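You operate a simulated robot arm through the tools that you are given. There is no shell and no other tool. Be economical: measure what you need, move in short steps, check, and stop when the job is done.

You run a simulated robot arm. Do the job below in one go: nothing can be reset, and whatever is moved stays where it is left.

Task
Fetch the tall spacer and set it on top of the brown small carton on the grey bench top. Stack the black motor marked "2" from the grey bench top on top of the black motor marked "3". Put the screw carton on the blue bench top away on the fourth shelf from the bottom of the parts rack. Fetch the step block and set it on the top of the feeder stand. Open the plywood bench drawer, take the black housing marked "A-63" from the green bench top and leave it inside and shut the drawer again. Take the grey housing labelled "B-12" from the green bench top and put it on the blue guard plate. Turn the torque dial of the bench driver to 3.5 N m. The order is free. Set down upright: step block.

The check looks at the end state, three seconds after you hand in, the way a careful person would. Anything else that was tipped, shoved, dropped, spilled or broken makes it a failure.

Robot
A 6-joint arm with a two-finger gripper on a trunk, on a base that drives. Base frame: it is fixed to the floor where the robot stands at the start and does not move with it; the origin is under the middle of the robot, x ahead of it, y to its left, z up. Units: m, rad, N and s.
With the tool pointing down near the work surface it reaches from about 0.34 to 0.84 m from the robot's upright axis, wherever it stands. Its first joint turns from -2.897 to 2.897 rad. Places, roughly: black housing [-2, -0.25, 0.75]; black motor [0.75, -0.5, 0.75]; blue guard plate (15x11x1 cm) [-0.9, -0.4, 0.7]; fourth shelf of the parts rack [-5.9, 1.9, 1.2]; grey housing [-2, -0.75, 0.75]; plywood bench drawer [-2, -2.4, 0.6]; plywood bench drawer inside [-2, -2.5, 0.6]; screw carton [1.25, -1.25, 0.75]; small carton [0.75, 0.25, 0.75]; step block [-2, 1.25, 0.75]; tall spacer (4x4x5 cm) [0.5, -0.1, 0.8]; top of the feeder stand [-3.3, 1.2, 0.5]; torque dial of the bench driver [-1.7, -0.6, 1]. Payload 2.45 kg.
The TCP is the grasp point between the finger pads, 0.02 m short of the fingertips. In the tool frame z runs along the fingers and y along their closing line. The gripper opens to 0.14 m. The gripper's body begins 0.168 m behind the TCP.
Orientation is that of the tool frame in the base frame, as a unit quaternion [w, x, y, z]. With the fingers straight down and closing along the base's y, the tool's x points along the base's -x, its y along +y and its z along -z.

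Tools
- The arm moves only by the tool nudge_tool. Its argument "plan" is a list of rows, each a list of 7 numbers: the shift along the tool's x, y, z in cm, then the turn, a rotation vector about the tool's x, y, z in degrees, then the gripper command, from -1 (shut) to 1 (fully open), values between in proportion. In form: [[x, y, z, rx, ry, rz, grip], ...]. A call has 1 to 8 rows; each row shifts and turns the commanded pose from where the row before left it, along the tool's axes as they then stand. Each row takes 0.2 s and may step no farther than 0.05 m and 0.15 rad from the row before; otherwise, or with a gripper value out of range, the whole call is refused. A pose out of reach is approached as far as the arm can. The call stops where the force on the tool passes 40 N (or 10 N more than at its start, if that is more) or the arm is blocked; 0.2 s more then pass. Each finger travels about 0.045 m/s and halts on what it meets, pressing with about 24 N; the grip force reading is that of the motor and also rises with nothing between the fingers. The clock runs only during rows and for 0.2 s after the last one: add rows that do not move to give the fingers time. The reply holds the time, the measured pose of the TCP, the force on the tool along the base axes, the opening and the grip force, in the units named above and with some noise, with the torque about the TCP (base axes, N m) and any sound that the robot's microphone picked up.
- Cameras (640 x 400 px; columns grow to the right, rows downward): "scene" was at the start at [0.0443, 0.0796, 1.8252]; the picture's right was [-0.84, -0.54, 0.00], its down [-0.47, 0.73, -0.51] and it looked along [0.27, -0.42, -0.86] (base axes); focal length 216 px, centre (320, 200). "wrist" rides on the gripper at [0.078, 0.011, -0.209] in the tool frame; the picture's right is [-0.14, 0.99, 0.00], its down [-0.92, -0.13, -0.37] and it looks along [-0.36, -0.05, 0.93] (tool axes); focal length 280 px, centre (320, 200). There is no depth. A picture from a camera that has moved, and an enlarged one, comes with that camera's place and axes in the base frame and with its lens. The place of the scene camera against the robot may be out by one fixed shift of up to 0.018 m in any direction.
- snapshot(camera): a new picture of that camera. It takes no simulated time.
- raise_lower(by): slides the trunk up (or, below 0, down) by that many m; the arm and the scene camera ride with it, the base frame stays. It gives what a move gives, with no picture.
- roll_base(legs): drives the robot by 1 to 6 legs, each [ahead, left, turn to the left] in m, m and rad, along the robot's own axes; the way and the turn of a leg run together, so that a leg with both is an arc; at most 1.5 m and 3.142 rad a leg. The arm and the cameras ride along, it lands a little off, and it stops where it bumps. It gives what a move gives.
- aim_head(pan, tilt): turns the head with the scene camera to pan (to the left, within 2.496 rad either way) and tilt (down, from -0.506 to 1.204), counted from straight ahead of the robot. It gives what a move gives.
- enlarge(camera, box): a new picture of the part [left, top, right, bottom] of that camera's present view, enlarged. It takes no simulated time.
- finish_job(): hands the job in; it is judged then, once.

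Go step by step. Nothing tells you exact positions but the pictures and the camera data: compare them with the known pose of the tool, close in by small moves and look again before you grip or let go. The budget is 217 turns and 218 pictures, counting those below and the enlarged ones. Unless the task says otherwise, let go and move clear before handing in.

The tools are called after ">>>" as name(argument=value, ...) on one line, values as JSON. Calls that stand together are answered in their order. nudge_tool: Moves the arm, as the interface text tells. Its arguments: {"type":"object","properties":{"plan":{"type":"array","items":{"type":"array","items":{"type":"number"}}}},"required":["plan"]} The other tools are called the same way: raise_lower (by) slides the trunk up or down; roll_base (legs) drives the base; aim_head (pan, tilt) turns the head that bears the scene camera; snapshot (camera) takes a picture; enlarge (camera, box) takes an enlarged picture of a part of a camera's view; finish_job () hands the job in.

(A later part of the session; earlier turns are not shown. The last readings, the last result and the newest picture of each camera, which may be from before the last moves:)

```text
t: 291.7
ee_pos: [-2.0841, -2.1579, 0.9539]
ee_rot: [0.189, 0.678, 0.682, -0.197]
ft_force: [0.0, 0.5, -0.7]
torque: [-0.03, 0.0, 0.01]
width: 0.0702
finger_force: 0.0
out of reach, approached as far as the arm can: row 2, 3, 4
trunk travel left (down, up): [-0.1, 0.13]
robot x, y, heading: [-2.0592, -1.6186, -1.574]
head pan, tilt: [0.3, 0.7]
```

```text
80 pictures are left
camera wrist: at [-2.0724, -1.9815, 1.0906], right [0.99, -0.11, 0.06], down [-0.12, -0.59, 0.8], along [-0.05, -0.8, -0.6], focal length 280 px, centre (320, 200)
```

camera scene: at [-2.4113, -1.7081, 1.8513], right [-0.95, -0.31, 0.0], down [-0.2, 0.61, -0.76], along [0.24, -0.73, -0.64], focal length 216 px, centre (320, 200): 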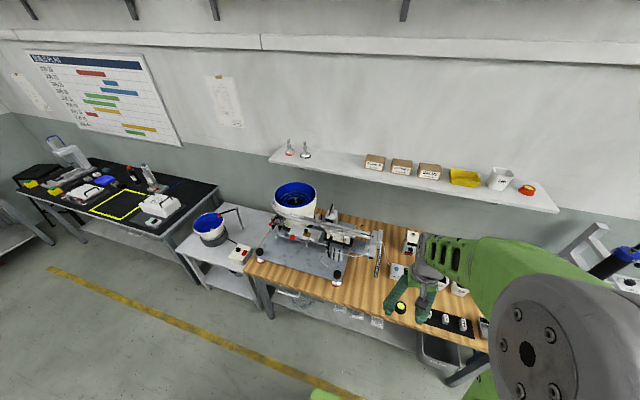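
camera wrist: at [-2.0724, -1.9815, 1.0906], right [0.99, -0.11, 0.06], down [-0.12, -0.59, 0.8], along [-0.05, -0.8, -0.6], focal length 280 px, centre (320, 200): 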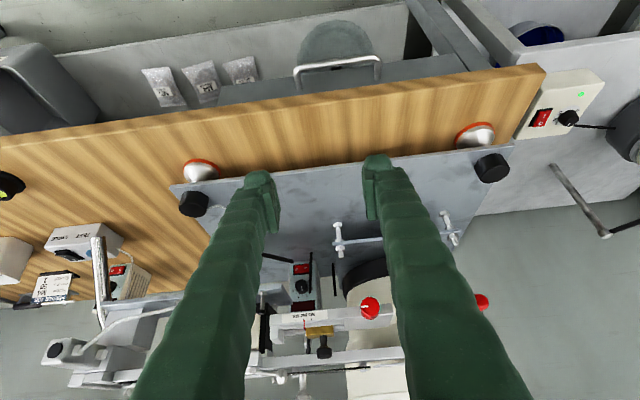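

The handle is visible; the wrist tilt seems limited to ~32°. Lowering the trunk and getting a closer second view to triangulate the handle.

>>> raise_lower(by=-0.1)

>>> nudge_tool(plan=[[4, 0, 0, 0, 0, 0, 0], [4, 0, 0, 0, 0, 0, 0], [0, 0, 0, 0, -8, 0, 0], [0, 0, 0, 0, -8, 0, 0], [0, 0, 0, 0, 0, 0, 0]])

>>> snapshot(camera="wrist")

```text
t: 293.0
ee_pos: [-2.0847, -2.1594, 0.855]
ee_rot: [0.189, 0.678, 0.682, -0.198]
ft_force: [-0.2, -1.0, 0.7]
torque: [-0.03, 0.0, 0.01]
width: 0.0702
finger_force: 0.1
trunk travel left (down, up): [0.0, 0.23]
robot x, y, heading: [-2.0627, -1.6204, -1.58]
head pan, tilt: [0.3, 0.7]
```

```text
t: 294.2
ee_pos: [-2.0942, -2.1631, 0.7803]
ee_rot: [0.283, 0.643, 0.65, -0.289]
ft_force: [0.4, -0.2, -0.1]
torque: [0.01, 0.04, 0.01]
width: 0.0699
finger_force: 0.1
out of reach, approached as far as the arm can: row 1, 2, 3, 4
trunk travel left (down, up): [0.0, 0.23]
robot x, y, heading: [-2.0607, -1.6212, -1.581]
head pan, tilt: [0.3, 0.7]
```

```text
79 pictures are left
camera wrist: at [-2.0831, -1.9558, 0.8624], right [0.99, -0.09, 0.09], down [-0.12, -0.35, 0.93], along [-0.05, -0.93, -0.35], focal length 280 px, centre (320, 200)
```

wrist: 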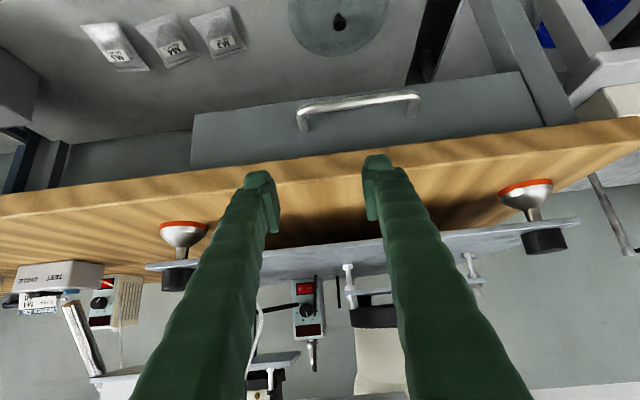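

Handle bar triangulated at about (-2.04,-2.205,0.6625), 12 cm long, and the arm can tilt ~48° here. I'll move to a pre-grasp pose and turn the wrist 90° so fingers close across the bar.

>>> nudge_tool(plan=[[2.9, 2.65, 0.9, 0, 0, 0, -0.2], [2.9, 2.65, 0.9, 0, 0, 0, -0.4], [0, 0, 0, 0, 0, -8.4, -0.4], [0, 0, 0, 0, 0, -8.4, -0.4], [0, 0, 0, 0, 0, -8.4, -0.4], [0, 0, 0, 0, 0, -8.4, -0.4], [0, 0, 0, 0, 0, -8.4, -0.4], [0, 0, 0, 0, 0, -8.4, -0.4]])

>>> nudge_tool(plan=[[0, 0, 0, 0, 0, -8.4, -0.4], [0, 0, 0, 0, 0, -8.4, -0.4], [0, 0, 0, 0, 0, -8.4, -0.4], [0, 0, 0, 0, 0, -8.4, -0.4], [0, 0, 0, 0, 0, -6, -0.4], [0, 0, 0, 0, 0, 0, -0.4]])

>>> snapshot(camera="wrist")

```text
t: 296.0
ee_pos: [-2.0413, -2.1398, 0.7235]
ee_rot: [0.133, 0.305, 0.862, -0.383]
ft_force: [-0.1, 0.6, 1.0]
torque: [-0.01, -0.02, 0.0]
width: 0.0422
finger_force: 0.1
trunk travel left (down, up): [0.0, 0.23]
robot x, y, heading: [-2.0586, -1.6191, -1.578]
head pan, tilt: [0.3, 0.7]
```

```text
t: 297.4
ee_pos: [-2.0403, -2.1395, 0.724]
ee_rot: [-0.004, -0.005, 0.914, -0.405]
ft_force: [0.0, 0.3, 0.6]
torque: [0.02, -0.03, 0.0]
width: 0.0419
finger_force: 0.0
trunk travel left (down, up): [0.0, 0.23]
robot x, y, heading: [-2.0602, -1.6199, -1.582]
head pan, tilt: [0.3, 0.7]
```

```text
78 pictures are left
camera wrist: at [-2.1186, -1.9772, 0.8576], right [0.12, 0.67, -0.74], down [0.92, 0.19, 0.33], along [0.36, -0.72, -0.59], focal length 280 px, centre (320, 200)
```

wrist: 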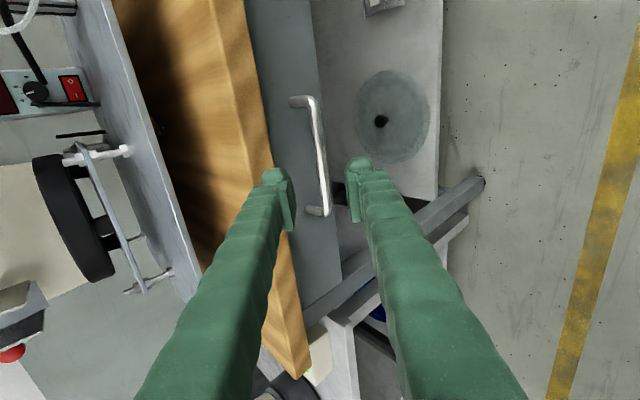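

The bar sits centred between the fingers. Advancing along the tool axis and gripping.

>>> nudge_tool(plan=[[0, 0, 3, 0, 0, 0, -0.4], [0, 0, 3, 0, 0, 0, -0.4], [0, 0, 1.5, 0, 0, 0, -0.4], [0, 0, 0, 0, 0, 0, -0.4]])

>>> snapshot(camera="wrist")

```text
t: 298.4
ee_pos: [-2.041, -2.1949, 0.6725]
ee_rot: [-0.005, -0.004, 0.914, -0.405]
ft_force: [-0.5, 3.6, -4.6]
torque: [0.08, -0.07, -0.06]
width: 0.0383
finger_force: 0.2
trunk travel left (down, up): [0.0, 0.23]
robot x, y, heading: [-2.0609, -1.6187, -1.579]
head pan, tilt: [0.3, 0.7]
```

```text
77 pictures are left
camera wrist: at [-2.1196, -2.033, 0.8073], right [0.13, 0.67, -0.73], down [0.92, 0.19, 0.33], along [0.36, -0.72, -0.59], focal length 280 px, centre (320, 200)
```

wrist: 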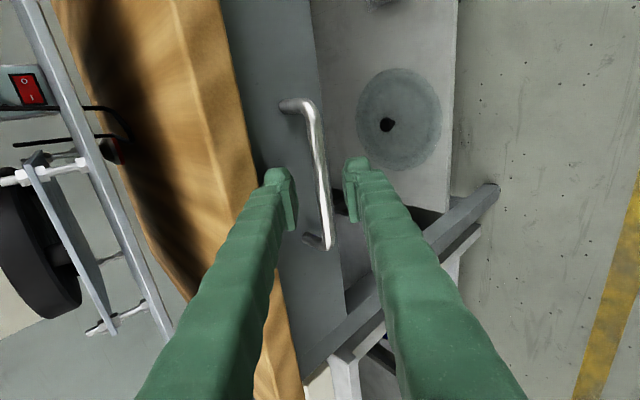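

>>> nudge_tool(plan=[[0, 0.2, 0, 0, 0, 0, -0.7], [0, 0, 0, 0, 0, 0, -1], [0, 0, 0, 0, 0, 0, -1], [0, 0, 0, 0, 0, 0, -1], [0, 0, 0, 0, 0, 0, -1]])

>>> snapshot(camera="wrist")

```text
t: 299.6
ee_pos: [-2.0424, -2.194, 0.6719]
ee_rot: [-0.005, -0.004, 0.914, -0.405]
ft_force: [-0.4, 0.7, 3.6]
torque: [-0.06, -0.02, 0.01]
width: 0.0061
finger_force: 28.9
trunk travel left (down, up): [0.0, 0.23]
robot x, y, heading: [-2.0602, -1.6211, -1.583]
head pan, tilt: [0.3, 0.7]
```

```text
76 pictures are left
camera wrist: at [-2.1192, -2.0315, 0.8063], right [0.13, 0.67, -0.74], down [0.92, 0.19, 0.33], along [0.36, -0.72, -0.59], focal length 280 px, centre (320, 200)
```

wrist: 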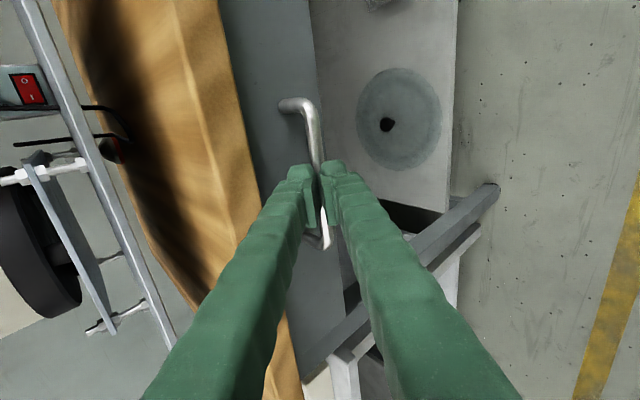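

Handle gripped. Pulling the drawer out horizontally with the arm.

>>> nudge_tool(plan=[[0, 0.67, -0.74, 0, 0, 0, -1], [0, 1.34, -1.48, 0, 0, 0, -1], [0, 1.34, -1.48, 0, 0, 0, -1], [0, 1.34, -1.48, 0, 0, 0, -1], [0, 1.34, -1.48, 0, 0, 0, -1], [0, 0, 0, 0, 0, 0, -1]])

```text
t: 301.0
ee_pos: [-2.0411, -2.1081, 0.6749]
ee_rot: [-0.003, -0.003, 0.912, -0.41]
ft_force: [0.2, -0.3, 0.3]
torque: [0.01, 0.01, -0.02]
width: 0.0002
finger_force: 29.1
trunk travel left (down, up): [0.0, 0.23]
robot x, y, heading: [-2.0595, -1.6209, -1.582]
head pan, tilt: [0.3, 0.7]
```

The grip slipped off. Looking at where the handle is now.

>>> nudge_tool(plan=[[0, 0, -3, 0, 0, 0, -0.4], [0, 0, 0, 0, 0, 0, -0.4], [0, 0, 0, 0, 0, 0, -0.4]])

>>> snapshot(camera="wrist")

```text
t: 302.0
ee_pos: [-2.0344, -2.1218, 0.697]
ee_rot: [0.001, -0.002, 0.897, -0.443]
ft_force: [-1.1, -0.2, 0.9]
torque: [0.02, 0.02, 0.0]
width: 0.0419
finger_force: 0.1
trunk travel left (down, up): [0.0, 0.23]
robot x, y, heading: [-2.0641, -1.6216, -1.582]
head pan, tilt: [0.3, 0.7]
stopped in row 3: the arm was blocked; the commanded pose is now the measured one
```

```text
75 pictures are left
camera wrist: at [-2.1133, -1.9487, 0.8155], right [0.14, 0.6, -0.79], down [0.92, 0.22, 0.33], along [0.37, -0.77, -0.52], focal length 280 px, centre (320, 200)
```

wrist: 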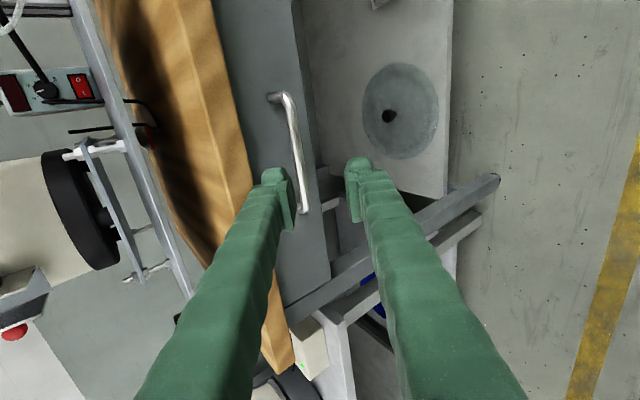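

The drawer stayed shut. A steeper tool (20° from vertical) will hook the bar better; re-orienting for that.

>>> nudge_tool(plan=[[0, 0, 0, -8.1, 0, 0, -0.63], [0, 0, 0, -8.1, 0, 0, -0.63], [0, 0, 0, -8.1, 0, 0, -0.63], [0, 0, 0, -8.1, 0, 0, -0.63], [0, 0, 0, 0, 0, 0, -0.63]])

>>> snapshot(camera="wrist")

```text
t: 303.2
ee_pos: [-2.0356, -2.1204, 0.6969]
ee_rot: [0.0, -0.002, 0.985, -0.175]
ft_force: [0.3, -0.5, -0.2]
torque: [-0.05, -0.01, 0.0]
width: 0.0258
finger_force: 0.0
trunk travel left (down, up): [0.0, 0.23]
robot x, y, heading: [-2.0629, -1.6211, -1.575]
head pan, tilt: [0.3, 0.7]
```

```text
74 pictures are left
camera wrist: at [-2.1139, -2.0379, 0.8898], right [0.13, 0.93, -0.34], down [0.92, 0.01, 0.39], along [0.37, -0.37, -0.86], focal length 280 px, centre (320, 200)
```

wrist: 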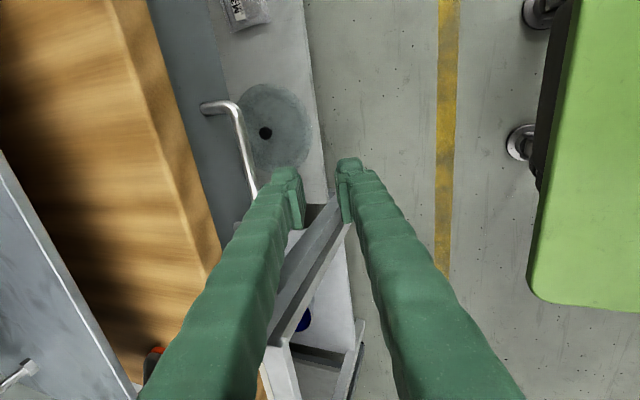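

Clear view of the bar. Moving above it and descending so one finger slips behind the bar.

>>> nudge_tool(plan=[[0.25, -3.37, 0.1, 0, 0, 0, -0.63], [0.25, -3.37, 0.1, 0, 0, 0, -0.63], [0, 0, 1, 0, 0, 0, -0.63], [0, 0, 0, 0, 0, 0, -0.63]])

>>> snapshot(camera="wrist")

```text
t: 304.2
ee_pos: [-2.0423, -2.1864, 0.7076]
ee_rot: [0.001, -0.002, 0.985, -0.173]
ft_force: [-1.8, 6.6, 1.7]
torque: [-0.11, 0.02, -0.12]
width: 0.0225
finger_force: 0.0
trunk travel left (down, up): [0.0, 0.23]
robot x, y, heading: [-2.0628, -1.6202, -1.576]
head pan, tilt: [0.3, 0.7]
```

```text
73 pictures are left
camera wrist: at [-2.1202, -2.1036, 0.9], right [0.13, 0.93, -0.34], down [0.92, 0.01, 0.39], along [0.37, -0.36, -0.86], focal length 280 px, centre (320, 200)
```

wrist: 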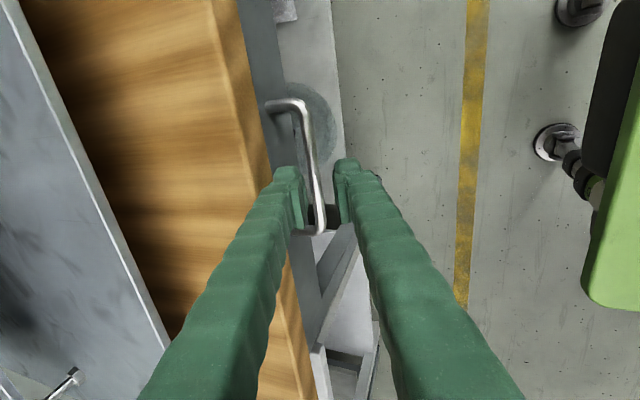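

Finger lightly touches the bench edge; shift slightly out, then descend around the bar and close.

>>> nudge_tool(plan=[[0, 0.3, 0, 0, 0, 0, -0.63], [0, 0, 1.5, 0, 0, 0, -0.63], [0, 0, 1.2, 0, 0, 0, -0.63], [0, 0, 0.8, 0, 0, 0, -0.63], [0, 0, 0, 0, 0, 0, -0.63]])

>>> snapshot(camera="wrist")

```text
t: 305.4
ee_pos: [-2.0393, -2.1967, 0.6767]
ee_rot: [0.0, -0.002, 0.985, -0.174]
ft_force: [0.1, 7.5, 0.2]
torque: [-0.24, -0.03, -0.11]
width: 0.0223
finger_force: 0.0
trunk travel left (down, up): [0.0, 0.23]
robot x, y, heading: [-2.0627, -1.618, -1.574]
head pan, tilt: [0.3, 0.7]
```

```text
72 pictures are left
camera wrist: at [-2.1178, -2.114, 0.868], right [0.13, 0.93, -0.34], down [0.92, 0.01, 0.39], along [0.37, -0.37, -0.86], focal length 280 px, centre (320, 200)
```

wrist: 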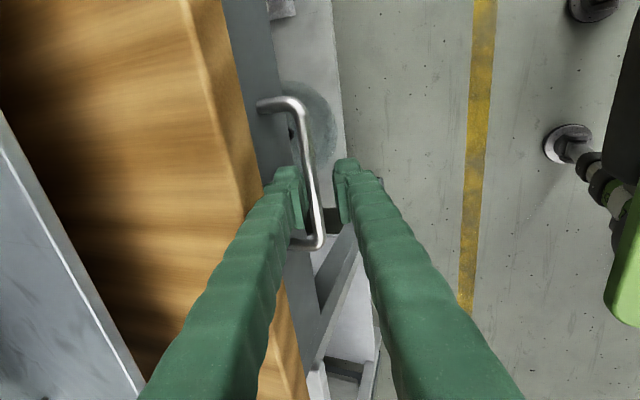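

The left finger is behind the bar. A bit deeper, close, and pull.

>>> nudge_tool(plan=[[0, 0, 0.5, 0, 0, 0, -0.63], [0, 0, 0, 0, 0, 0, -1], [0, 0, 0, 0, 0, 0, -1], [0, 0, 0, 0, 0, 0, -1]])

>>> nudge_tool(plan=[[0, 0.94, -0.34, 0, 0, 0, -1], [0, 0.94, -0.34, 0, 0, 0, -1], [0, 1.88, -0.68, 0, 0, 0, -1], [0, 1.88, -0.68, 0, 0, 0, -1], [0, 0, 0, 0, 0, 0, -1]])

>>> snapshot(camera="wrist")

```text
t: 306.4
ee_pos: [-2.04, -2.2005, 0.6738]
ee_rot: [0.0, -0.003, 0.984, -0.178]
ft_force: [2.2, -5.7, 27.2]
torque: [-0.32, 0.37, 0.75]
width: 0.0086
finger_force: 36.6
trunk travel left (down, up): [0.0, 0.23]
robot x, y, heading: [-2.0646, -1.62, -1.582]
head pan, tilt: [0.3, 0.7]
```

```text
t: 307.0
ee_pos: [-2.0393, -2.1854, 0.6732]
ee_rot: [0.001, -0.003, 0.984, -0.179]
ft_force: [-2.9, -1.1, 15.4]
torque: [-0.07, 0.29, 0.72]
width: 0.0084
finger_force: 36.7
trunk travel left (down, up): [0.0, 0.23]
robot x, y, heading: [-2.0572, -1.6217, -1.581]
head pan, tilt: [0.3, 0.7]
stopped in row 2: the force on the tool passed its limit at 42 N (the readings are from after the stop); the commanded pose is now the measured one
```

```text
71 pictures are left
camera wrist: at [-2.1185, -2.1028, 0.8649], right [0.13, 0.93, -0.35], down [0.92, 0.01, 0.39], along [0.37, -0.37, -0.85], focal length 280 px, centre (320, 200)
```

wrist: 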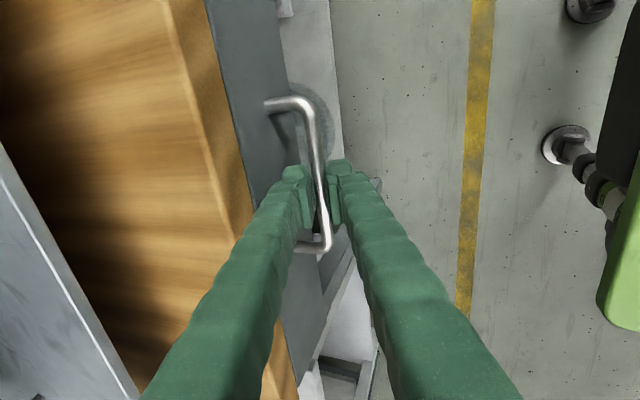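

The drawer is moving. Continuing the pull in small steps.

>>> nudge_tool(plan=[[0, 0.94, -0.3, 0, 0, 0, -1], [0, 0.94, -0.34, 0, 0, 0, -1], [0, 0.94, -0.34, 0, 0, 0, -1], [0, 0.94, -0.34, 0, 0, 0, -1], [0, 0.94, -0.34, 0, 0, 0, -1], [0, 0.94, -0.34, 0, 0, 0, -1], [0, 0.94, -0.34, 0, 0, 0, -1], [0, 0, 0, 0, 0, 0, -1]])

```text
t: 308.0
ee_pos: [-2.0411, -2.149, 0.6733]
ee_rot: [0.001, -0.004, 0.984, -0.179]
ft_force: [-3.3, -1.0, 16.8]
torque: [-0.06, 0.46, 0.77]
width: 0.0082
finger_force: 36.1
trunk travel left (down, up): [0.0, 0.23]
robot x, y, heading: [-2.0594, -1.6197, -1.586]
head pan, tilt: [0.3, 0.7]
stopped in row 5: the force on the tool passed its limit at 42 N (the readings are from after the stop); the commanded pose is now the measured one
```

>>> nudge_tool(plan=[[0, 0.56, -0.35, 0, 0, 0, -1], [0, 0.56, -0.25, 0, 0, 0, -1], [0, 0.56, -0.2, 0, 0, 0, -1], [0, 0.56, -0.2, 0, 0, 0, -1], [0, 0.56, -0.2, 0, 0, 0, -1], [0, 0.56, -0.2, 0, 0, 0, -1], [0, 0.56, -0.2, 0, 0, 0, -1], [0, 0.56, -0.2, 0, 0, 0, -1]])

>>> nudge_tool(plan=[[0, 0.56, -0.2, 0, 0, 0, -1], [0, 0.56, -0.2, 0, 0, 0, -1], [0, 0.56, -0.2, 0, 0, 0, -1], [0, 0.56, -0.2, 0, 0, 0, -1], [0, 0.56, -0.2, 0, 0, 0, -1], [0, 0.56, -0.2, 0, 0, 0, -1], [0, 0.56, -0.2, 0, 0, 0, -1], [0, 0.56, -0.2, 0, 0, 0, -1]])

>>> snapshot(camera="wrist")

```text
t: 309.8
ee_pos: [-2.0403, -2.0976, 0.6754]
ee_rot: [0.0, -0.003, 0.984, -0.178]
ft_force: [9.4, -1.0, 25.3]
torque: [-0.17, 0.19, 0.73]
width: 0.0066
finger_force: 34.8
trunk travel left (down, up): [0.0, 0.23]
robot x, y, heading: [-2.0593, -1.6181, -1.573]
head pan, tilt: [0.3, 0.7]
```

```text
t: 310.5
ee_pos: [-2.0396, -2.0878, 0.6739]
ee_rot: [0.001, -0.005, 0.983, -0.181]
ft_force: [-1.2, -0.5, 14.8]
torque: [-0.11, -0.16, 0.93]
width: 0.0068
finger_force: 34.5
trunk travel left (down, up): [0.0, 0.23]
robot x, y, heading: [-2.0613, -1.6181, -1.583]
head pan, tilt: [0.3, 0.7]
stopped in row 3: the force on the tool passed its limit at 41 N (the readings are from after the stop); the commanded pose is now the measured one
```

```text
70 pictures are left
camera wrist: at [-2.1194, -2.0039, 0.8662], right [0.13, 0.93, -0.35], down [0.92, 0.02, 0.39], along [0.37, -0.37, -0.85], focal length 280 px, centre (320, 200)
```

wrist: 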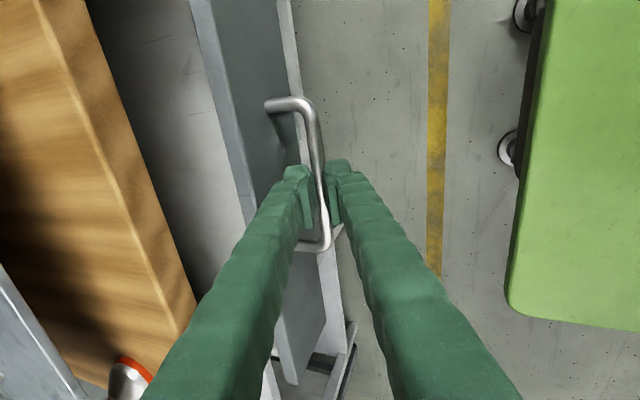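

Drawer is ~11 cm open. Backing the base a little to pull further.

>>> roll_base(legs=[[-0.09, 0, 0]])

>>> snapshot(camera="wrist")

```text
t: 311.6
ee_pos: [-2.04, -1.9984, 0.6748]
ee_rot: [0.002, -0.003, 0.984, -0.179]
ft_force: [-11.8, 1.3, 30.2]
torque: [-0.2, 0.59, 0.54]
width: 0.0061
finger_force: 34.9
trunk travel left (down, up): [0.0, 0.23]
robot x, y, heading: [-2.0599, -1.5329, -1.58]
head pan, tilt: [0.3, 0.7]
```

```text
69 pictures are left
camera wrist: at [-2.1191, -1.9147, 0.8664], right [0.13, 0.93, -0.35], down [0.92, 0.02, 0.39], along [0.37, -0.37, -0.85], focal length 280 px, centre (320, 200)
```

wrist: 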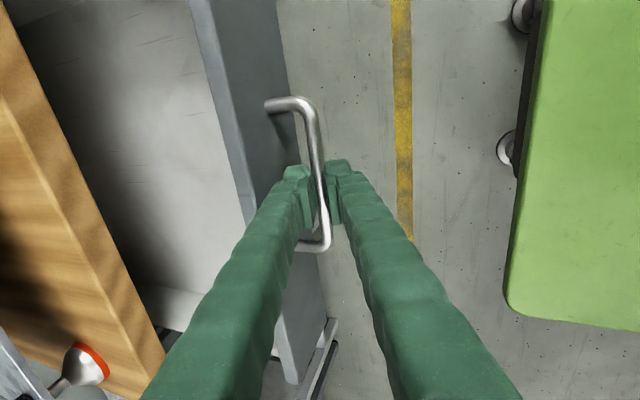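

Drawer about 20 cm open. Releasing the handle and lifting clear.

>>> nudge_tool(plan=[[0, 0, -0.2, 0, 0, 0, -0.63], [0, 0, 0, 0, 0, 0, -0.63], [0, 0, 0, 0, 0, 0, -0.63], [0, 0, -2.5, 0, 0, 0, -0.63], [0, 0, -4, 0, 0, 0, -0.63], [0, 0, -4, 0, 0, 0, -0.63]])

>>> raise_lower(by=0.1)

>>> nudge_tool(plan=[[0, 0, -3, -7, 0, 0, -0.2], [0, 0, -3, -7, 0, 0, 0], [0, 0, -3, -6, 0, 0, 0], [0, 0, 0, 0, 0, 8.4, 0], [0, 0, 0, 0, 0, 8.4, 0], [0, 0, 0, 0, 0, 8.4, 0], [0, 0, 0, 0, 0, 8.4, 0], [0, 0, 0, 0, 0, 8.4, 0]])

>>> snapshot(camera="wrist")

```text
t: 313.0
ee_pos: [-2.0401, -1.9923, 0.7593]
ee_rot: [0.001, -0.004, 0.984, -0.178]
ft_force: [-0.7, -0.9, -0.2]
torque: [-0.04, 0.01, 0.0]
width: 0.0257
finger_force: 0.1
out of reach, approached as far as the arm can: row 5, 6
trunk travel left (down, up): [0.0, 0.23]
robot x, y, heading: [-2.0609, -1.5331, -1.585]
head pan, tilt: [0.3, 0.7]
```

```text
t: 314.3
ee_pos: [-2.0401, -1.9923, 0.8598]
ee_rot: [0.001, -0.004, 0.984, -0.177]
ft_force: [-0.5, 0.1, 0.5]
torque: [-0.02, 0.0, -0.04]
width: 0.026
finger_force: 0.0
trunk travel left (down, up): [-0.1, 0.13]
robot x, y, heading: [-2.0632, -1.5335, -1.581]
head pan, tilt: [0.3, 0.7]
```

```text
t: 316.1
ee_pos: [-2.0397, -1.9713, 0.9454]
ee_rot: [0.002, 0.357, 0.934, -0.005]
ft_force: [-1.1, 0.2, 0.5]
torque: [0.01, 0.0, 0.03]
width: 0.0699
finger_force: 0.0
trunk travel left (down, up): [-0.1, 0.13]
robot x, y, heading: [-2.0606, -1.5313, -1.574]
head pan, tilt: [0.3, 0.7]
```

```text
68 pictures are left
camera wrist: at [-2.092, -1.9086, 1.154], right [0.76, 0.65, -0.01], down [0.6, -0.71, 0.37], along [0.24, -0.29, -0.93], focal length 280 px, centre (320, 200)
```

wrist: 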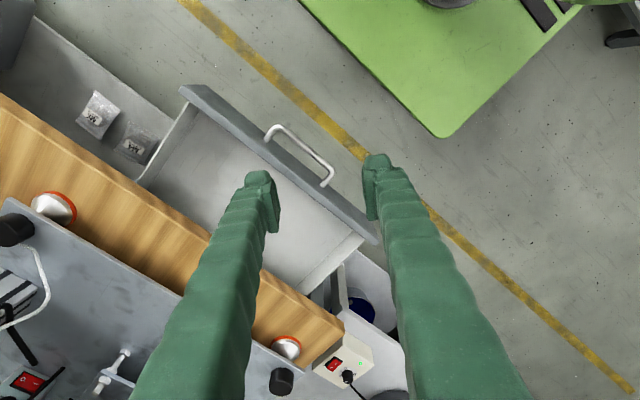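

The drawer is open and empty. Straightening the wrist, raising, and driving back to the green bench for A-63.

>>> nudge_tool(plan=[[0, 0, -3, 0, 0, 8.4, 0.3], [0, 0, -3, 0, 0, 8.4, 0.3], [0, 0, -3, 0, 0, 8.4, 0.3], [0, 0, -3, 0, 0, 8.4, 0.3], [0, 0, -2, 0, 0, 8.4, 0.3], [0, 0, 0, 0, 0, 6, 0.3]])

>>> roll_base(legs=[[0, -0.46, 0], [-0.93, 0, 0], [0, 0, 1.574], [0.06, 0.2, 0]])

>>> snapshot(camera="wrist")

```text
t: 317.5
ee_pos: [-2.0411, -1.9682, 1.0878]
ee_rot: [0.004, 0.705, 0.709, -0.003]
ft_force: [0.3, -0.7, -0.2]
torque: [-0.02, 0.0, -0.04]
width: 0.0909
finger_force: 0.1
trunk travel left (down, up): [-0.1, 0.13]
robot x, y, heading: [-2.0597, -1.5319, -1.581]
head pan, tilt: [0.3, 0.7]
```

```text
t: 332.4
ee_pos: [-2.0097, -0.3562, 1.087]
ee_rot: [0.006, -0.021, 1.0, 0.0]
ft_force: [0.5, 0.9, -1.3]
torque: [-0.02, 0.01, 0.01]
width: 0.091
finger_force: 0.1
trunk travel left (down, up): [-0.1, 0.13]
robot x, y, heading: [-2.4441, -0.3933, 0.026]
head pan, tilt: [0.3, 0.7]
```

```text
67 pictures are left
camera wrist: at [-2.089, -0.348, 1.2948], right [0.1, 1.0, 0.0], down [0.92, -0.09, 0.38], along [0.37, -0.03, -0.93], focal length 280 px, centre (320, 200)
```

wrist: 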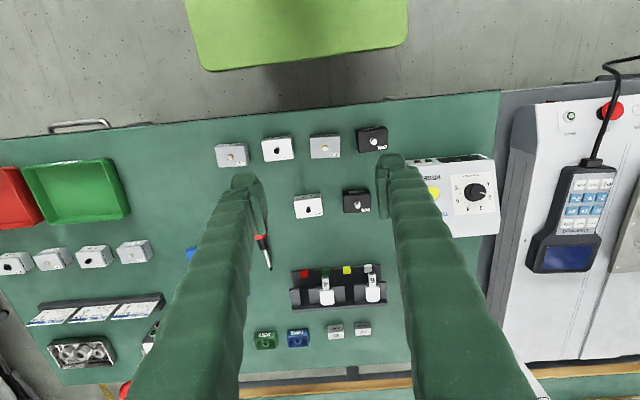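

A-63 seen at about (-1.877,-0.294). Approaching above it.

>>> nudge_tool(plan=[[-2.7, 1.13, 3.4, 0, 0, 0, 0.1], [-2.7, 1.13, 3.4, 0, 0, 0, 0.1], [-2.7, 1.13, 3.4, 0, 0, 0, 0.1], [-2.7, 1.13, 3.4, 0, 0, 0, 0.1], [-2.7, 1.13, 3.4, 0, 0, 0, 0.1], [0, 0, 0, 0, 0, 0, 0.1]])

>>> enlarge(camera="wrist", box=[220, 110, 420, 235])

```text
t: 333.8
ee_pos: [-1.8747, -0.2942, 0.9151]
ee_rot: [0.004, -0.021, 1.0, 0.0]
ft_force: [0.3, -0.1, -0.2]
torque: [0.0, 0.04, 0.02]
width: 0.0771
finger_force: 0.0
trunk travel left (down, up): [-0.1, 0.13]
robot x, y, heading: [-2.4454, -0.392, 0.025]
head pan, tilt: [0.3, 0.7]
```

```text
3.20 times, centred on (320, 172) of wrist
camera zoom: at [-1.9552, -0.2868, 1.1234], right [0.1, 1.0, 0.0], down [0.92, -0.09, 0.38], along [0.38, -0.03, -0.93], focal length 897 px, centre (320, 288)
```

zoom: 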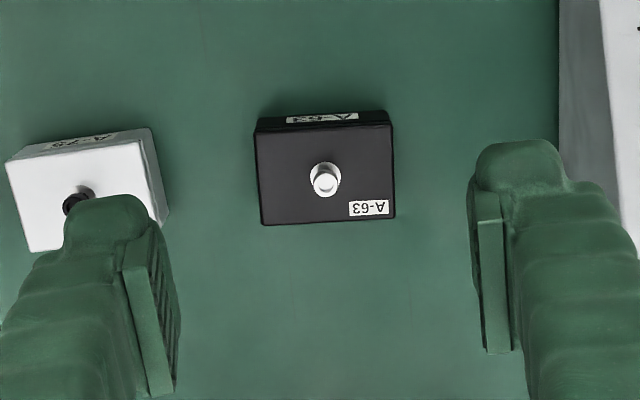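

A-63 confirmed. Aligning yaw and centring, narrowing the gripper, and descending.

>>> nudge_tool(plan=[[-1.0, 0.3, 2, 0, 0, 5.4, 0.0], [0, 0, 4, 0, 0, 0, -0.02], [0, 0, 4, 0, 0, 0, -0.02], [0, 0, 2, 0, 0, 0, -0.02], [0, 0, 0, 0, 0, 0, -0.02]])

>>> enlarge(camera="wrist", box=[220, 120, 420, 245])

```text
t: 335.0
ee_pos: [-1.8639, -0.2922, 0.7974]
ee_rot: [0.004, 0.026, 1.0, 0.001]
ft_force: [-0.2, -0.2, -0.2]
torque: [0.01, 0.02, -0.01]
width: 0.0686
finger_force: 0.0
trunk travel left (down, up): [-0.1, 0.13]
robot x, y, heading: [-2.4392, -0.3896, 0.027]
head pan, tilt: [0.3, 0.7]
```

```text
3.20 times, centred on (320, 182) of wrist
camera zoom: at [-1.9431, -0.2763, 1.0058], right [0.19, 0.98, 0.0], down [0.91, -0.18, 0.38], along [0.37, -0.07, -0.93], focal length 897 px, centre (320, 256)
```

zoom: 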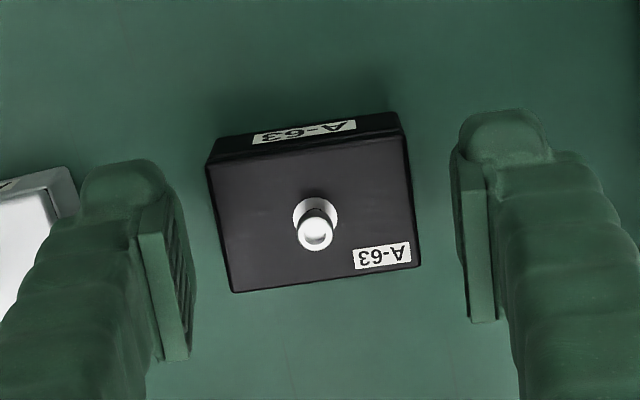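

Aligned. Descending and gripping.

>>> nudge_tool(plan=[[0, 0, 1.5, 0, 0, 0, -0.02], [0, 0, 1.3, 0, 0, 0, -0.02], [0, 0, 0, 0, 0, 0, -1], [0, 0, 0, 0, 0, 0, -1], [0, 0, 0, 0, 0, 0, -1], [0, 0, 0, 0, 0, 0, -1]])

>>> nudge_tool(plan=[[0, 0, -2, 0, 0, 0, -1], [0, 0, -4.5, 0, 0, 0, -1], [0, 0, -4.5, 0, 0, 0, -1], [2, 0, -4.5, 0, 0, 0, -1], [2, 0, -4.5, 0, 0, 0, -1], [3, 0, -4, 0, 0, 0, -1], [3, 0, -3.5, 0, 0, 0, -1], [4, 0, -2, 0, 0, 0, -1]])

>>> snapshot(camera="wrist")

```text
t: 336.4
ee_pos: [-1.863, -0.2904, 0.7696]
ee_rot: [0.004, 0.026, 1.0, 0.001]
ft_force: [-0.4, -0.2, -0.2]
torque: [-0.01, -0.01, 0.02]
width: 0.0545
finger_force: 24.0
trunk travel left (down, up): [-0.1, 0.13]
robot x, y, heading: [-2.4477, -0.3934, 0.027]
head pan, tilt: [0.3, 0.7]
```

```text
t: 338.2
ee_pos: [-2.0075, -0.2808, 1.0644]
ee_rot: [0.004, 0.026, 1.0, 0.001]
ft_force: [-0.2, -0.1, -0.5]
torque: [0.0, -0.02, -0.01]
width: 0.0544
finger_force: 24.4
trunk travel left (down, up): [-0.1, 0.13]
robot x, y, heading: [-2.4432, -0.3912, 0.024]
head pan, tilt: [0.3, 0.7]
```

```text
64 pictures are left
camera wrist: at [-2.0874, -0.2643, 1.272], right [0.19, 0.98, 0.0], down [0.91, -0.18, 0.38], along [0.37, -0.07, -0.93], focal length 280 px, centre (320, 200)
```

wrist: 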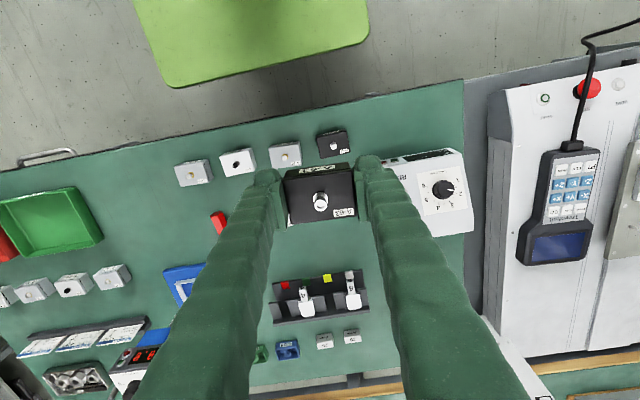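

A-63 is held. Driving back to the open drawer.

>>> roll_base(legs=[[-0.08, 0, -0.024], [0, -1.15, 0], [0, 0, -1.571], [0, 0.46, 0]])

>>> snapshot(camera="wrist")

```text
t: 357.2
ee_pos: [-1.9817, -1.9967, 1.0645]
ee_rot: [0.004, 0.748, 0.663, -0.003]
ft_force: [0.8, 0.3, 0.2]
torque: [-0.05, 0.0, -0.02]
width: 0.0546
finger_force: 24.1
trunk travel left (down, up): [-0.1, 0.13]
robot x, y, heading: [-2.0653, -1.5558, -1.611]
head pan, tilt: [0.3, 0.7]
```

```text
63 pictures are left
camera wrist: at [-1.9615, -1.9178, 1.2713], right [0.97, -0.26, 0.0], down [-0.24, -0.9, 0.38], along [-0.09, -0.36, -0.93], focal length 280 px, centre (320, 200)
```

wrist: 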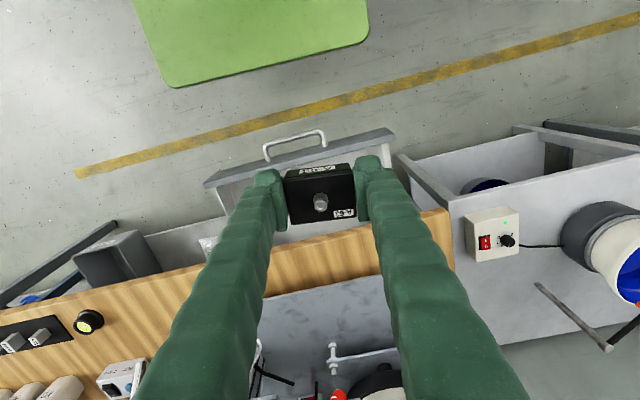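

The drawer opening spans y≈-2.07..-2.22. Moving the housing over it and lowering.

>>> nudge_tool(plan=[[-2.4, -0.52, 3, 0, 0, 0, -1], [-2.4, -0.52, 3, 0, 0, 0, -1], [-2.4, -0.52, 3, 0, 0, 0, -1], [-2.4, -0.52, 3, 0, 0, 0, -1], [-2.4, -0.52, 3, 0, 0, 0, -1], [-2.3, -0.52, 3, 0, 0, 0, -1], [0, 0, 3, 0, 0, 0, -1], [0, 0, 3, 0, 0, 0, -1]])

>>> snapshot(camera="wrist")

```text
t: 359.0
ee_pos: [-2.0291, -2.14, 0.8267]
ee_rot: [0.004, 0.749, 0.663, -0.003]
ft_force: [0.8, 0.1, -0.8]
torque: [-0.01, 0.0, -0.02]
width: 0.0545
finger_force: 23.6
trunk travel left (down, up): [-0.1, 0.13]
robot x, y, heading: [-2.0648, -1.5564, -1.613]
head pan, tilt: [0.3, 0.7]
```

```text
62 pictures are left
camera wrist: at [-2.0089, -2.0607, 1.0351], right [0.97, -0.26, 0.0], down [-0.24, -0.9, 0.38], along [-0.09, -0.36, -0.93], focal length 280 px, centre (320, 200)
```

wrist: 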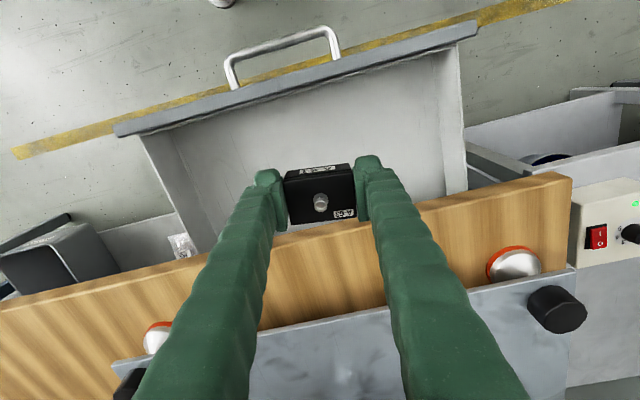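

Positioned over the opening. Lowering into the drawer.

>>> nudge_tool(plan=[[0.4, 0, 4, 0, 0, 0, -1], [0, 0, 4, 0, 0, 0, -1], [0, 0, 3, 0, 0, 0, -1], [0, 0, 1, 0, 0, 0, -1], [0, 0, 0.6, 0, 0, 0, -1], [0, 0, 0.6, 0, 0, 0, -1], [0, 0, 0.6, 0, 0, 0, -1], [0, 0, 0.6, 0, 0, 0, -1]])

```text
t: 360.8
ee_pos: [-2.0277, -2.1334, 0.6811]
ee_rot: [0.004, 0.748, 0.663, -0.002]
ft_force: [-0.8, -0.1, -0.4]
torque: [0.03, -0.02, 0.01]
width: 0.0547
finger_force: 24.2
trunk travel left (down, up): [-0.1, 0.13]
robot x, y, heading: [-2.0668, -1.5526, -1.619]
head pan, tilt: [0.3, 0.7]
```

>>> nudge_tool(plan=[[0, 0, 0.6, 0, 0, 0, -1], [0, 0, 0.6, 0, 0, 0, -1], [0, 0, 0.5, 0, 0, 0, -1], [0, 0, 0.4, 0, 0, 0, -1], [0, 0, 0.4, 0, 0, 0, -1], [0, 0, 0.4, 0, 0, 0, -1], [0, 0, 0.4, 0, 0, 0, -1], [0, 0, 0.4, 0, 0, 0, -1]])

```text
t: 362.6
ee_pos: [-2.0289, -2.1355, 0.6427]
ee_rot: [0.004, 0.749, 0.663, -0.003]
ft_force: [4.4, -1.0, 23.6]
torque: [-0.07, -0.02, -0.01]
width: 0.0549
finger_force: 24.0
trunk travel left (down, up): [-0.1, 0.13]
robot x, y, heading: [-2.061, -1.5519, -1.613]
head pan, tilt: [0.3, 0.7]
```

On the drawer floor. Releasing and rising.

>>> nudge_tool(plan=[[0, 0, -0.2, 0, 0, 0, -1], [0, 0, 0, 0, 0, 0, 0.0], [0, 0, 0, 0, 0, 0, 0.0], [0, 0, -3, 0, 0, 0, 0.0], [0, 0, -4, 0, 0, 0, 0.0], [0, 0, -4.5, 0, 0, 0, 0.0], [0, 0, -4.5, 0, 0, 0, 0.0], [4, 0, -2.5, 0, 0, 0, -0.3]])

>>> snapshot(camera="wrist")

```text
t: 364.4
ee_pos: [-2.0201, -2.0912, 0.8277]
ee_rot: [0.004, 0.748, 0.663, -0.002]
ft_force: [0.0, 0.4, -0.2]
torque: [-0.01, -0.03, 0.01]
width: 0.0489
finger_force: 0.1
trunk travel left (down, up): [-0.1, 0.13]
robot x, y, heading: [-2.0631, -1.5558, -1.611]
head pan, tilt: [0.3, 0.7]
```

```text
61 pictures are left
camera wrist: at [-2.0, -2.0118, 1.0366], right [0.97, -0.26, 0.0], down [-0.24, -0.9, 0.38], along [-0.09, -0.36, -0.93], focal length 280 px, centre (320, 200)
```

wrist: 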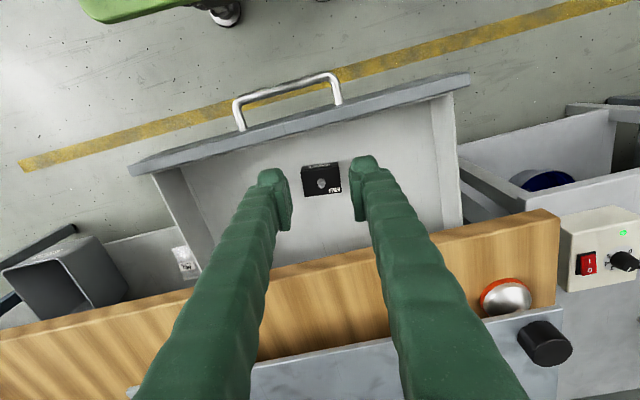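

A-63 sits in the drawer. Now I'll place closed fingers in front of the handle bar to push the drawer shut.

>>> nudge_tool(plan=[[4.4, -1.2, 0, 0, 0, 0, -1], [4.4, -1.2, 0, 0, 0, 0, -1], [4.4, -1.2, 0, 0, 0, 0, -1], [0.6, 0, 4, 0, 0, 0, -1], [0, 0, 4, 0, 0, 0, -1], [0, 0, 0, 0, 0, 0, -1]])

>>> snapshot(camera="wrist")

```text
t: 365.8
ee_pos: [-2.0464, -1.9514, 0.7497]
ee_rot: [0.004, 0.748, 0.663, -0.003]
ft_force: [0.2, 0.1, -0.1]
torque: [-0.01, 0.05, -0.01]
width: 0.0
finger_force: 24.1
trunk travel left (down, up): [-0.1, 0.13]
robot x, y, heading: [-2.0657, -1.5528, -1.614]
head pan, tilt: [0.3, 0.7]
```

```text
60 pictures are left
camera wrist: at [-2.0254, -1.873, 0.9586], right [0.97, -0.26, 0.0], down [-0.24, -0.9, 0.38], along [-0.09, -0.36, -0.93], focal length 280 px, centre (320, 200)
```

wrist: 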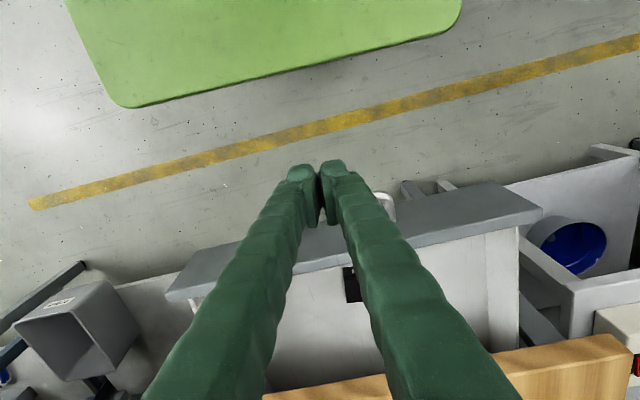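

Fingers are in front of the bar. Lowering, then pushing by driving forward.

>>> nudge_tool(plan=[[0, 0, 4, 0, 0, 0, -1], [0, 0, 4, 0, 0, 0, -1], [0, 0, 0.8, 0, 0, 0, -1], [0, 0, 0, 0, 0, 0, -1]])

>>> roll_base(legs=[[0.12, 0, 0]])

>>> snapshot(camera="wrist")

```text
t: 366.8
ee_pos: [-2.0429, -1.952, 0.6612]
ee_rot: [0.004, 0.748, 0.664, -0.003]
ft_force: [0.2, -0.3, 0.6]
torque: [0.0, 0.01, 0.0]
width: 0.0
finger_force: 24.4
trunk travel left (down, up): [-0.1, 0.13]
robot x, y, heading: [-2.0626, -1.5503, -1.616]
head pan, tilt: [0.3, 0.7]
```

```text
t: 368.0
ee_pos: [-2.0466, -2.066, 0.6618]
ee_rot: [0.003, 0.747, 0.664, -0.003]
ft_force: [-0.2, 0.4, 0.1]
torque: [0.0, 0.0, 0.02]
width: 0.0
finger_force: 24.0
trunk travel left (down, up): [-0.1, 0.13]
robot x, y, heading: [-2.0683, -1.668, -1.61]
head pan, tilt: [0.3, 0.7]
```

```text
59 pictures are left
camera wrist: at [-2.0259, -1.9886, 0.8697], right [0.97, -0.25, 0.0], down [-0.23, -0.9, 0.38], along [-0.09, -0.36, -0.93], focal length 280 px, centre (320, 200)
```

wrist: 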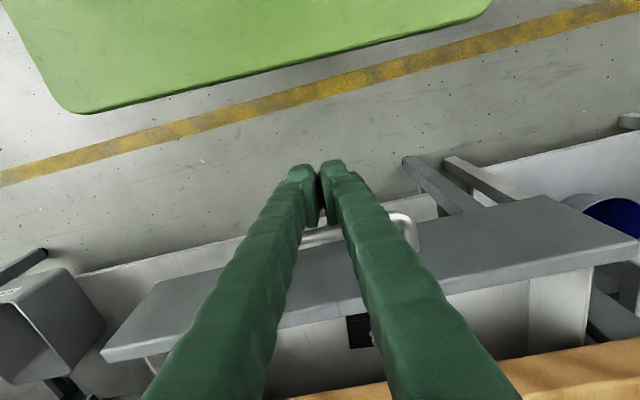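

Pushing works. Another 10 cm by the base, then finish with the arm.

>>> roll_base(legs=[[0.1, 0, 0]])

>>> nudge_tool(plan=[[-0.5, 0.06, 0, 0, 0, 0, -1], [-0.5, 0.06, 0, 0, 0, 0, -1], [-0.5, 0.06, 0, 0, 0, 0, -1], [-0.5, 0.06, 0, 0, 0, 0, -1], [-0.4, 0.05, 0, 0, 0, 0, -1], [-0.4, 0.05, 0, 0, 0, 0, -1], [-0.4, 0.05, 0, 0, 0, 0, -1]])

>>> snapshot(camera="wrist")

```text
t: 369.1
ee_pos: [-2.0482, -2.165, 0.6614]
ee_rot: [0.004, 0.747, 0.664, -0.003]
ft_force: [-0.2, -0.8, -0.1]
torque: [0.03, -0.03, 0.02]
width: 0.0
finger_force: 24.0
trunk travel left (down, up): [-0.1, 0.13]
robot x, y, heading: [-2.0699, -1.7664, -1.61]
head pan, tilt: [0.3, 0.7]
```

```text
t: 370.8
ee_pos: [-2.0484, -2.184, 0.6615]
ee_rot: [-0.006, 0.746, 0.666, 0.005]
ft_force: [0.7, 2.3, -4.1]
torque: [0.11, 0.05, 0.05]
width: 0.0
finger_force: 24.0
trunk travel left (down, up): [-0.1, 0.13]
robot x, y, heading: [-2.0692, -1.7649, -1.607]
head pan, tilt: [0.3, 0.7]
stopped in row 7: the force on the tool passed its limit at 42 N (the readings are from after the stop); the commanded pose is now the measured one
```

```text
58 pictures are left
camera wrist: at [-2.0293, -2.1107, 0.8709], right [0.97, -0.25, -0.01], down [-0.23, -0.91, 0.35], along [-0.09, -0.34, -0.93], focal length 280 px, centre (320, 200)
```

wrist: 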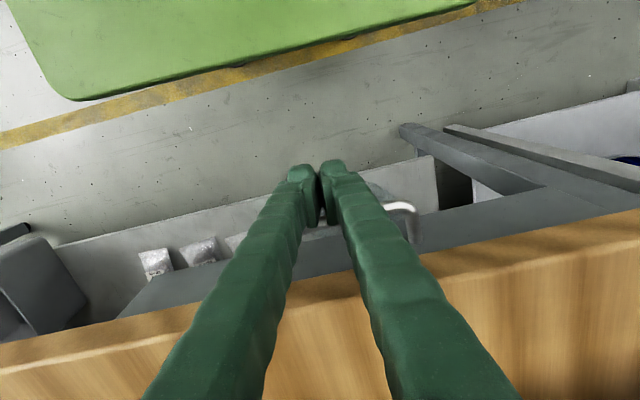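

Drawer is shut (handle back at its closed position). Withdrawing, raising the arm, and driving to the south end of the green bench for B-12.

>>> nudge_tool(plan=[[3, 0, -1, 0, 0, 0, -1], [1, 0, -4, 0, 0, 0, -0.5], [0, 0, -4.8, 0, 0, 0, 0], [0, 0, -4.8, 0, 0, 0, 0.3], [0, 0, -4.8, 0, 0, 0, 0.3], [0, 0, -4.8, 0, 0, 0, 0.3], [0, 0, -4.8, 0, 0, 0, 0.3], [0, 0, -4.8, 0, 0, 0, 0.3]])

>>> snapshot(camera="wrist")

>>> nudge_tool(plan=[[0, 0, -4.8, 0, 0, 0, 0.3], [0, 0, -4.8, 0, 0, 0, 0.3]])

>>> roll_base(legs=[[-0.14, 0, 0.04], [0, 0.27, 0], [0, 0, 3.14]])

>>> aim_head(pan=0.0, tilt=0.9)

>>> snapshot(camera="scene")

```text
t: 372.6
ee_pos: [-2.0474, -2.1504, 0.9991]
ee_rot: [-0.006, 0.747, 0.665, 0.003]
ft_force: [-0.3, -0.1, 0.3]
torque: [-0.05, -0.01, 0.0]
width: 0.0909
finger_force: 0.0
trunk travel left (down, up): [-0.1, 0.13]
robot x, y, heading: [-2.0701, -1.7687, -1.605]
head pan, tilt: [0.3, 0.7]
```

```text
57 pictures are left
camera wrist: at [-2.0271, -2.0761, 1.2091], right [0.97, -0.25, 0.0], down [-0.23, -0.9, 0.36], along [-0.09, -0.34, -0.93], focal length 280 px, centre (320, 200)
```

wrist: 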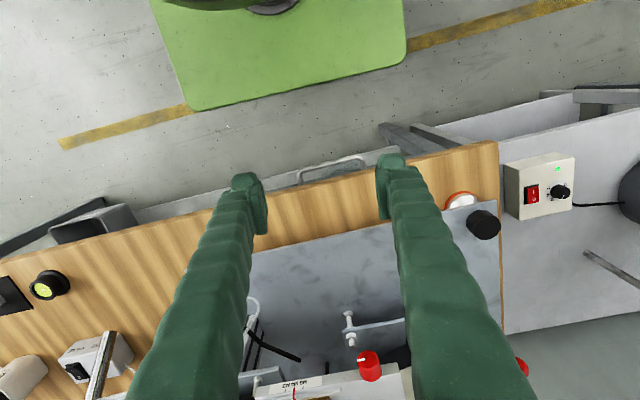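

```text
t: 373.1
ee_pos: [-2.0425, -2.1517, 1.0927]
ee_rot: [-0.005, 0.746, 0.666, 0.004]
ft_force: [0.7, -0.1, -0.4]
torque: [-0.09, -0.03, 0.0]
width: 0.0911
finger_force: 0.1
trunk travel left (down, up): [-0.1, 0.13]
robot x, y, heading: [-2.0691, -1.7678, -1.605]
head pan, tilt: [0.3, 0.7]
```

```text
t: 384.2
ee_pos: [-1.8111, -1.2358, 1.0925]
ee_rot: [-0.004, -0.65, 0.76, -0.005]
ft_force: [0.0, 0.6, 0.1]
torque: [0.0, -0.02, 0.03]
width: 0.0911
finger_force: 0.0
trunk travel left (down, up): [-0.1, 0.13]
robot x, y, heading: [-1.7969, -1.6234, 1.494]
head pan, tilt: [0.3, 0.7]
```

```text
t: 385.0
ee_pos: [-1.8106, -1.236, 1.0923]
ee_rot: [-0.004, -0.649, 0.761, -0.005]
ft_force: [0.4, -0.2, -0.3]
torque: [0.03, 0.03, -0.03]
width: 0.0911
finger_force: 0.0
trunk travel left (down, up): [-0.1, 0.13]
robot x, y, heading: [-1.7969, -1.624, 1.492]
head pan, tilt: [0.0, 0.901]
```

```text
56 pictures are left
camera scene: at [-1.9326, -1.5316, 1.8352], right [1.0, -0.08, 0.0], down [-0.06, -0.78, -0.62], along [0.05, 0.62, -0.78], focal length 216 px, centre (320, 200)
```

scene: 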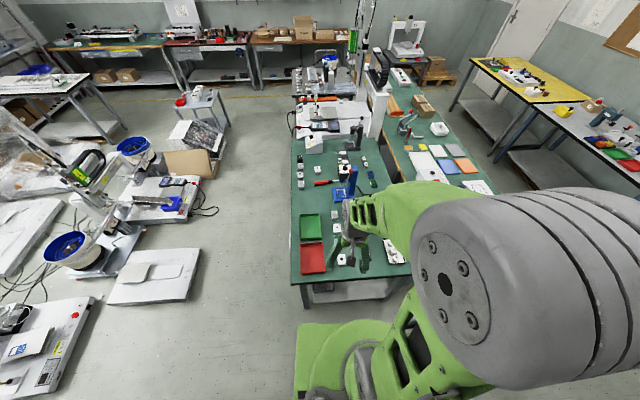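

Correcting heading, moving up to the bench, and extending the arm over B-12.

>>> roll_base(legs=[[0, 0, 0.079], [0.1, 0, 0]])

>>> nudge_tool(plan=[[-4.5, 0, 0, 0, 0, 0, 0.2], [-4.5, 0, 0, 0, 0, 0, 0.2], [-4.5, 0, 0, 0, 0, 0, 0.2], [-4.5, 0, 0, 0, 0, 0, 0.2], [-4.5, 0, 0, 0, 0, 0, 0.2], [0, 0, 0, 0, 0, 0, 0.2]])

>>> snapshot(camera="wrist")

```text
t: 386.6
ee_pos: [-1.8407, -1.1381, 1.0919]
ee_rot: [-0.004, -0.679, 0.734, -0.006]
ft_force: [0.1, -0.3, -0.4]
torque: [-0.09, -0.01, -0.03]
width: 0.0909
finger_force: 0.1
trunk travel left (down, up): [-0.1, 0.13]
robot x, y, heading: [-1.801, -1.5244, 1.571]
head pan, tilt: [0.0, 0.901]
```

```text
t: 388.0
ee_pos: [-1.8236, -0.9136, 1.0885]
ee_rot: [-0.003, -0.679, 0.734, -0.006]
ft_force: [-0.9, 0.5, -0.5]
torque: [-0.02, -0.02, -0.03]
width: 0.0841
finger_force: 0.1
trunk travel left (down, up): [-0.1, 0.13]
robot x, y, heading: [-1.7958, -1.5262, 1.571]
head pan, tilt: [0.0, 0.901]
```

```text
55 pictures are left
camera wrist: at [-1.8406, -0.9881, 1.2991], right [-0.98, 0.21, 0.0], down [0.2, 0.91, 0.36], along [0.08, 0.35, -0.93], focal length 280 px, centre (320, 200)
```

wrist: 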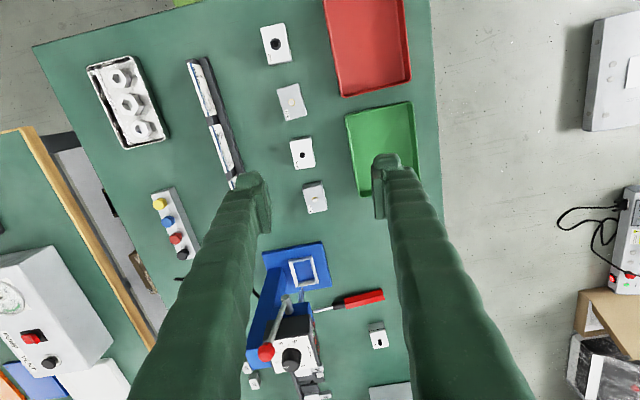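

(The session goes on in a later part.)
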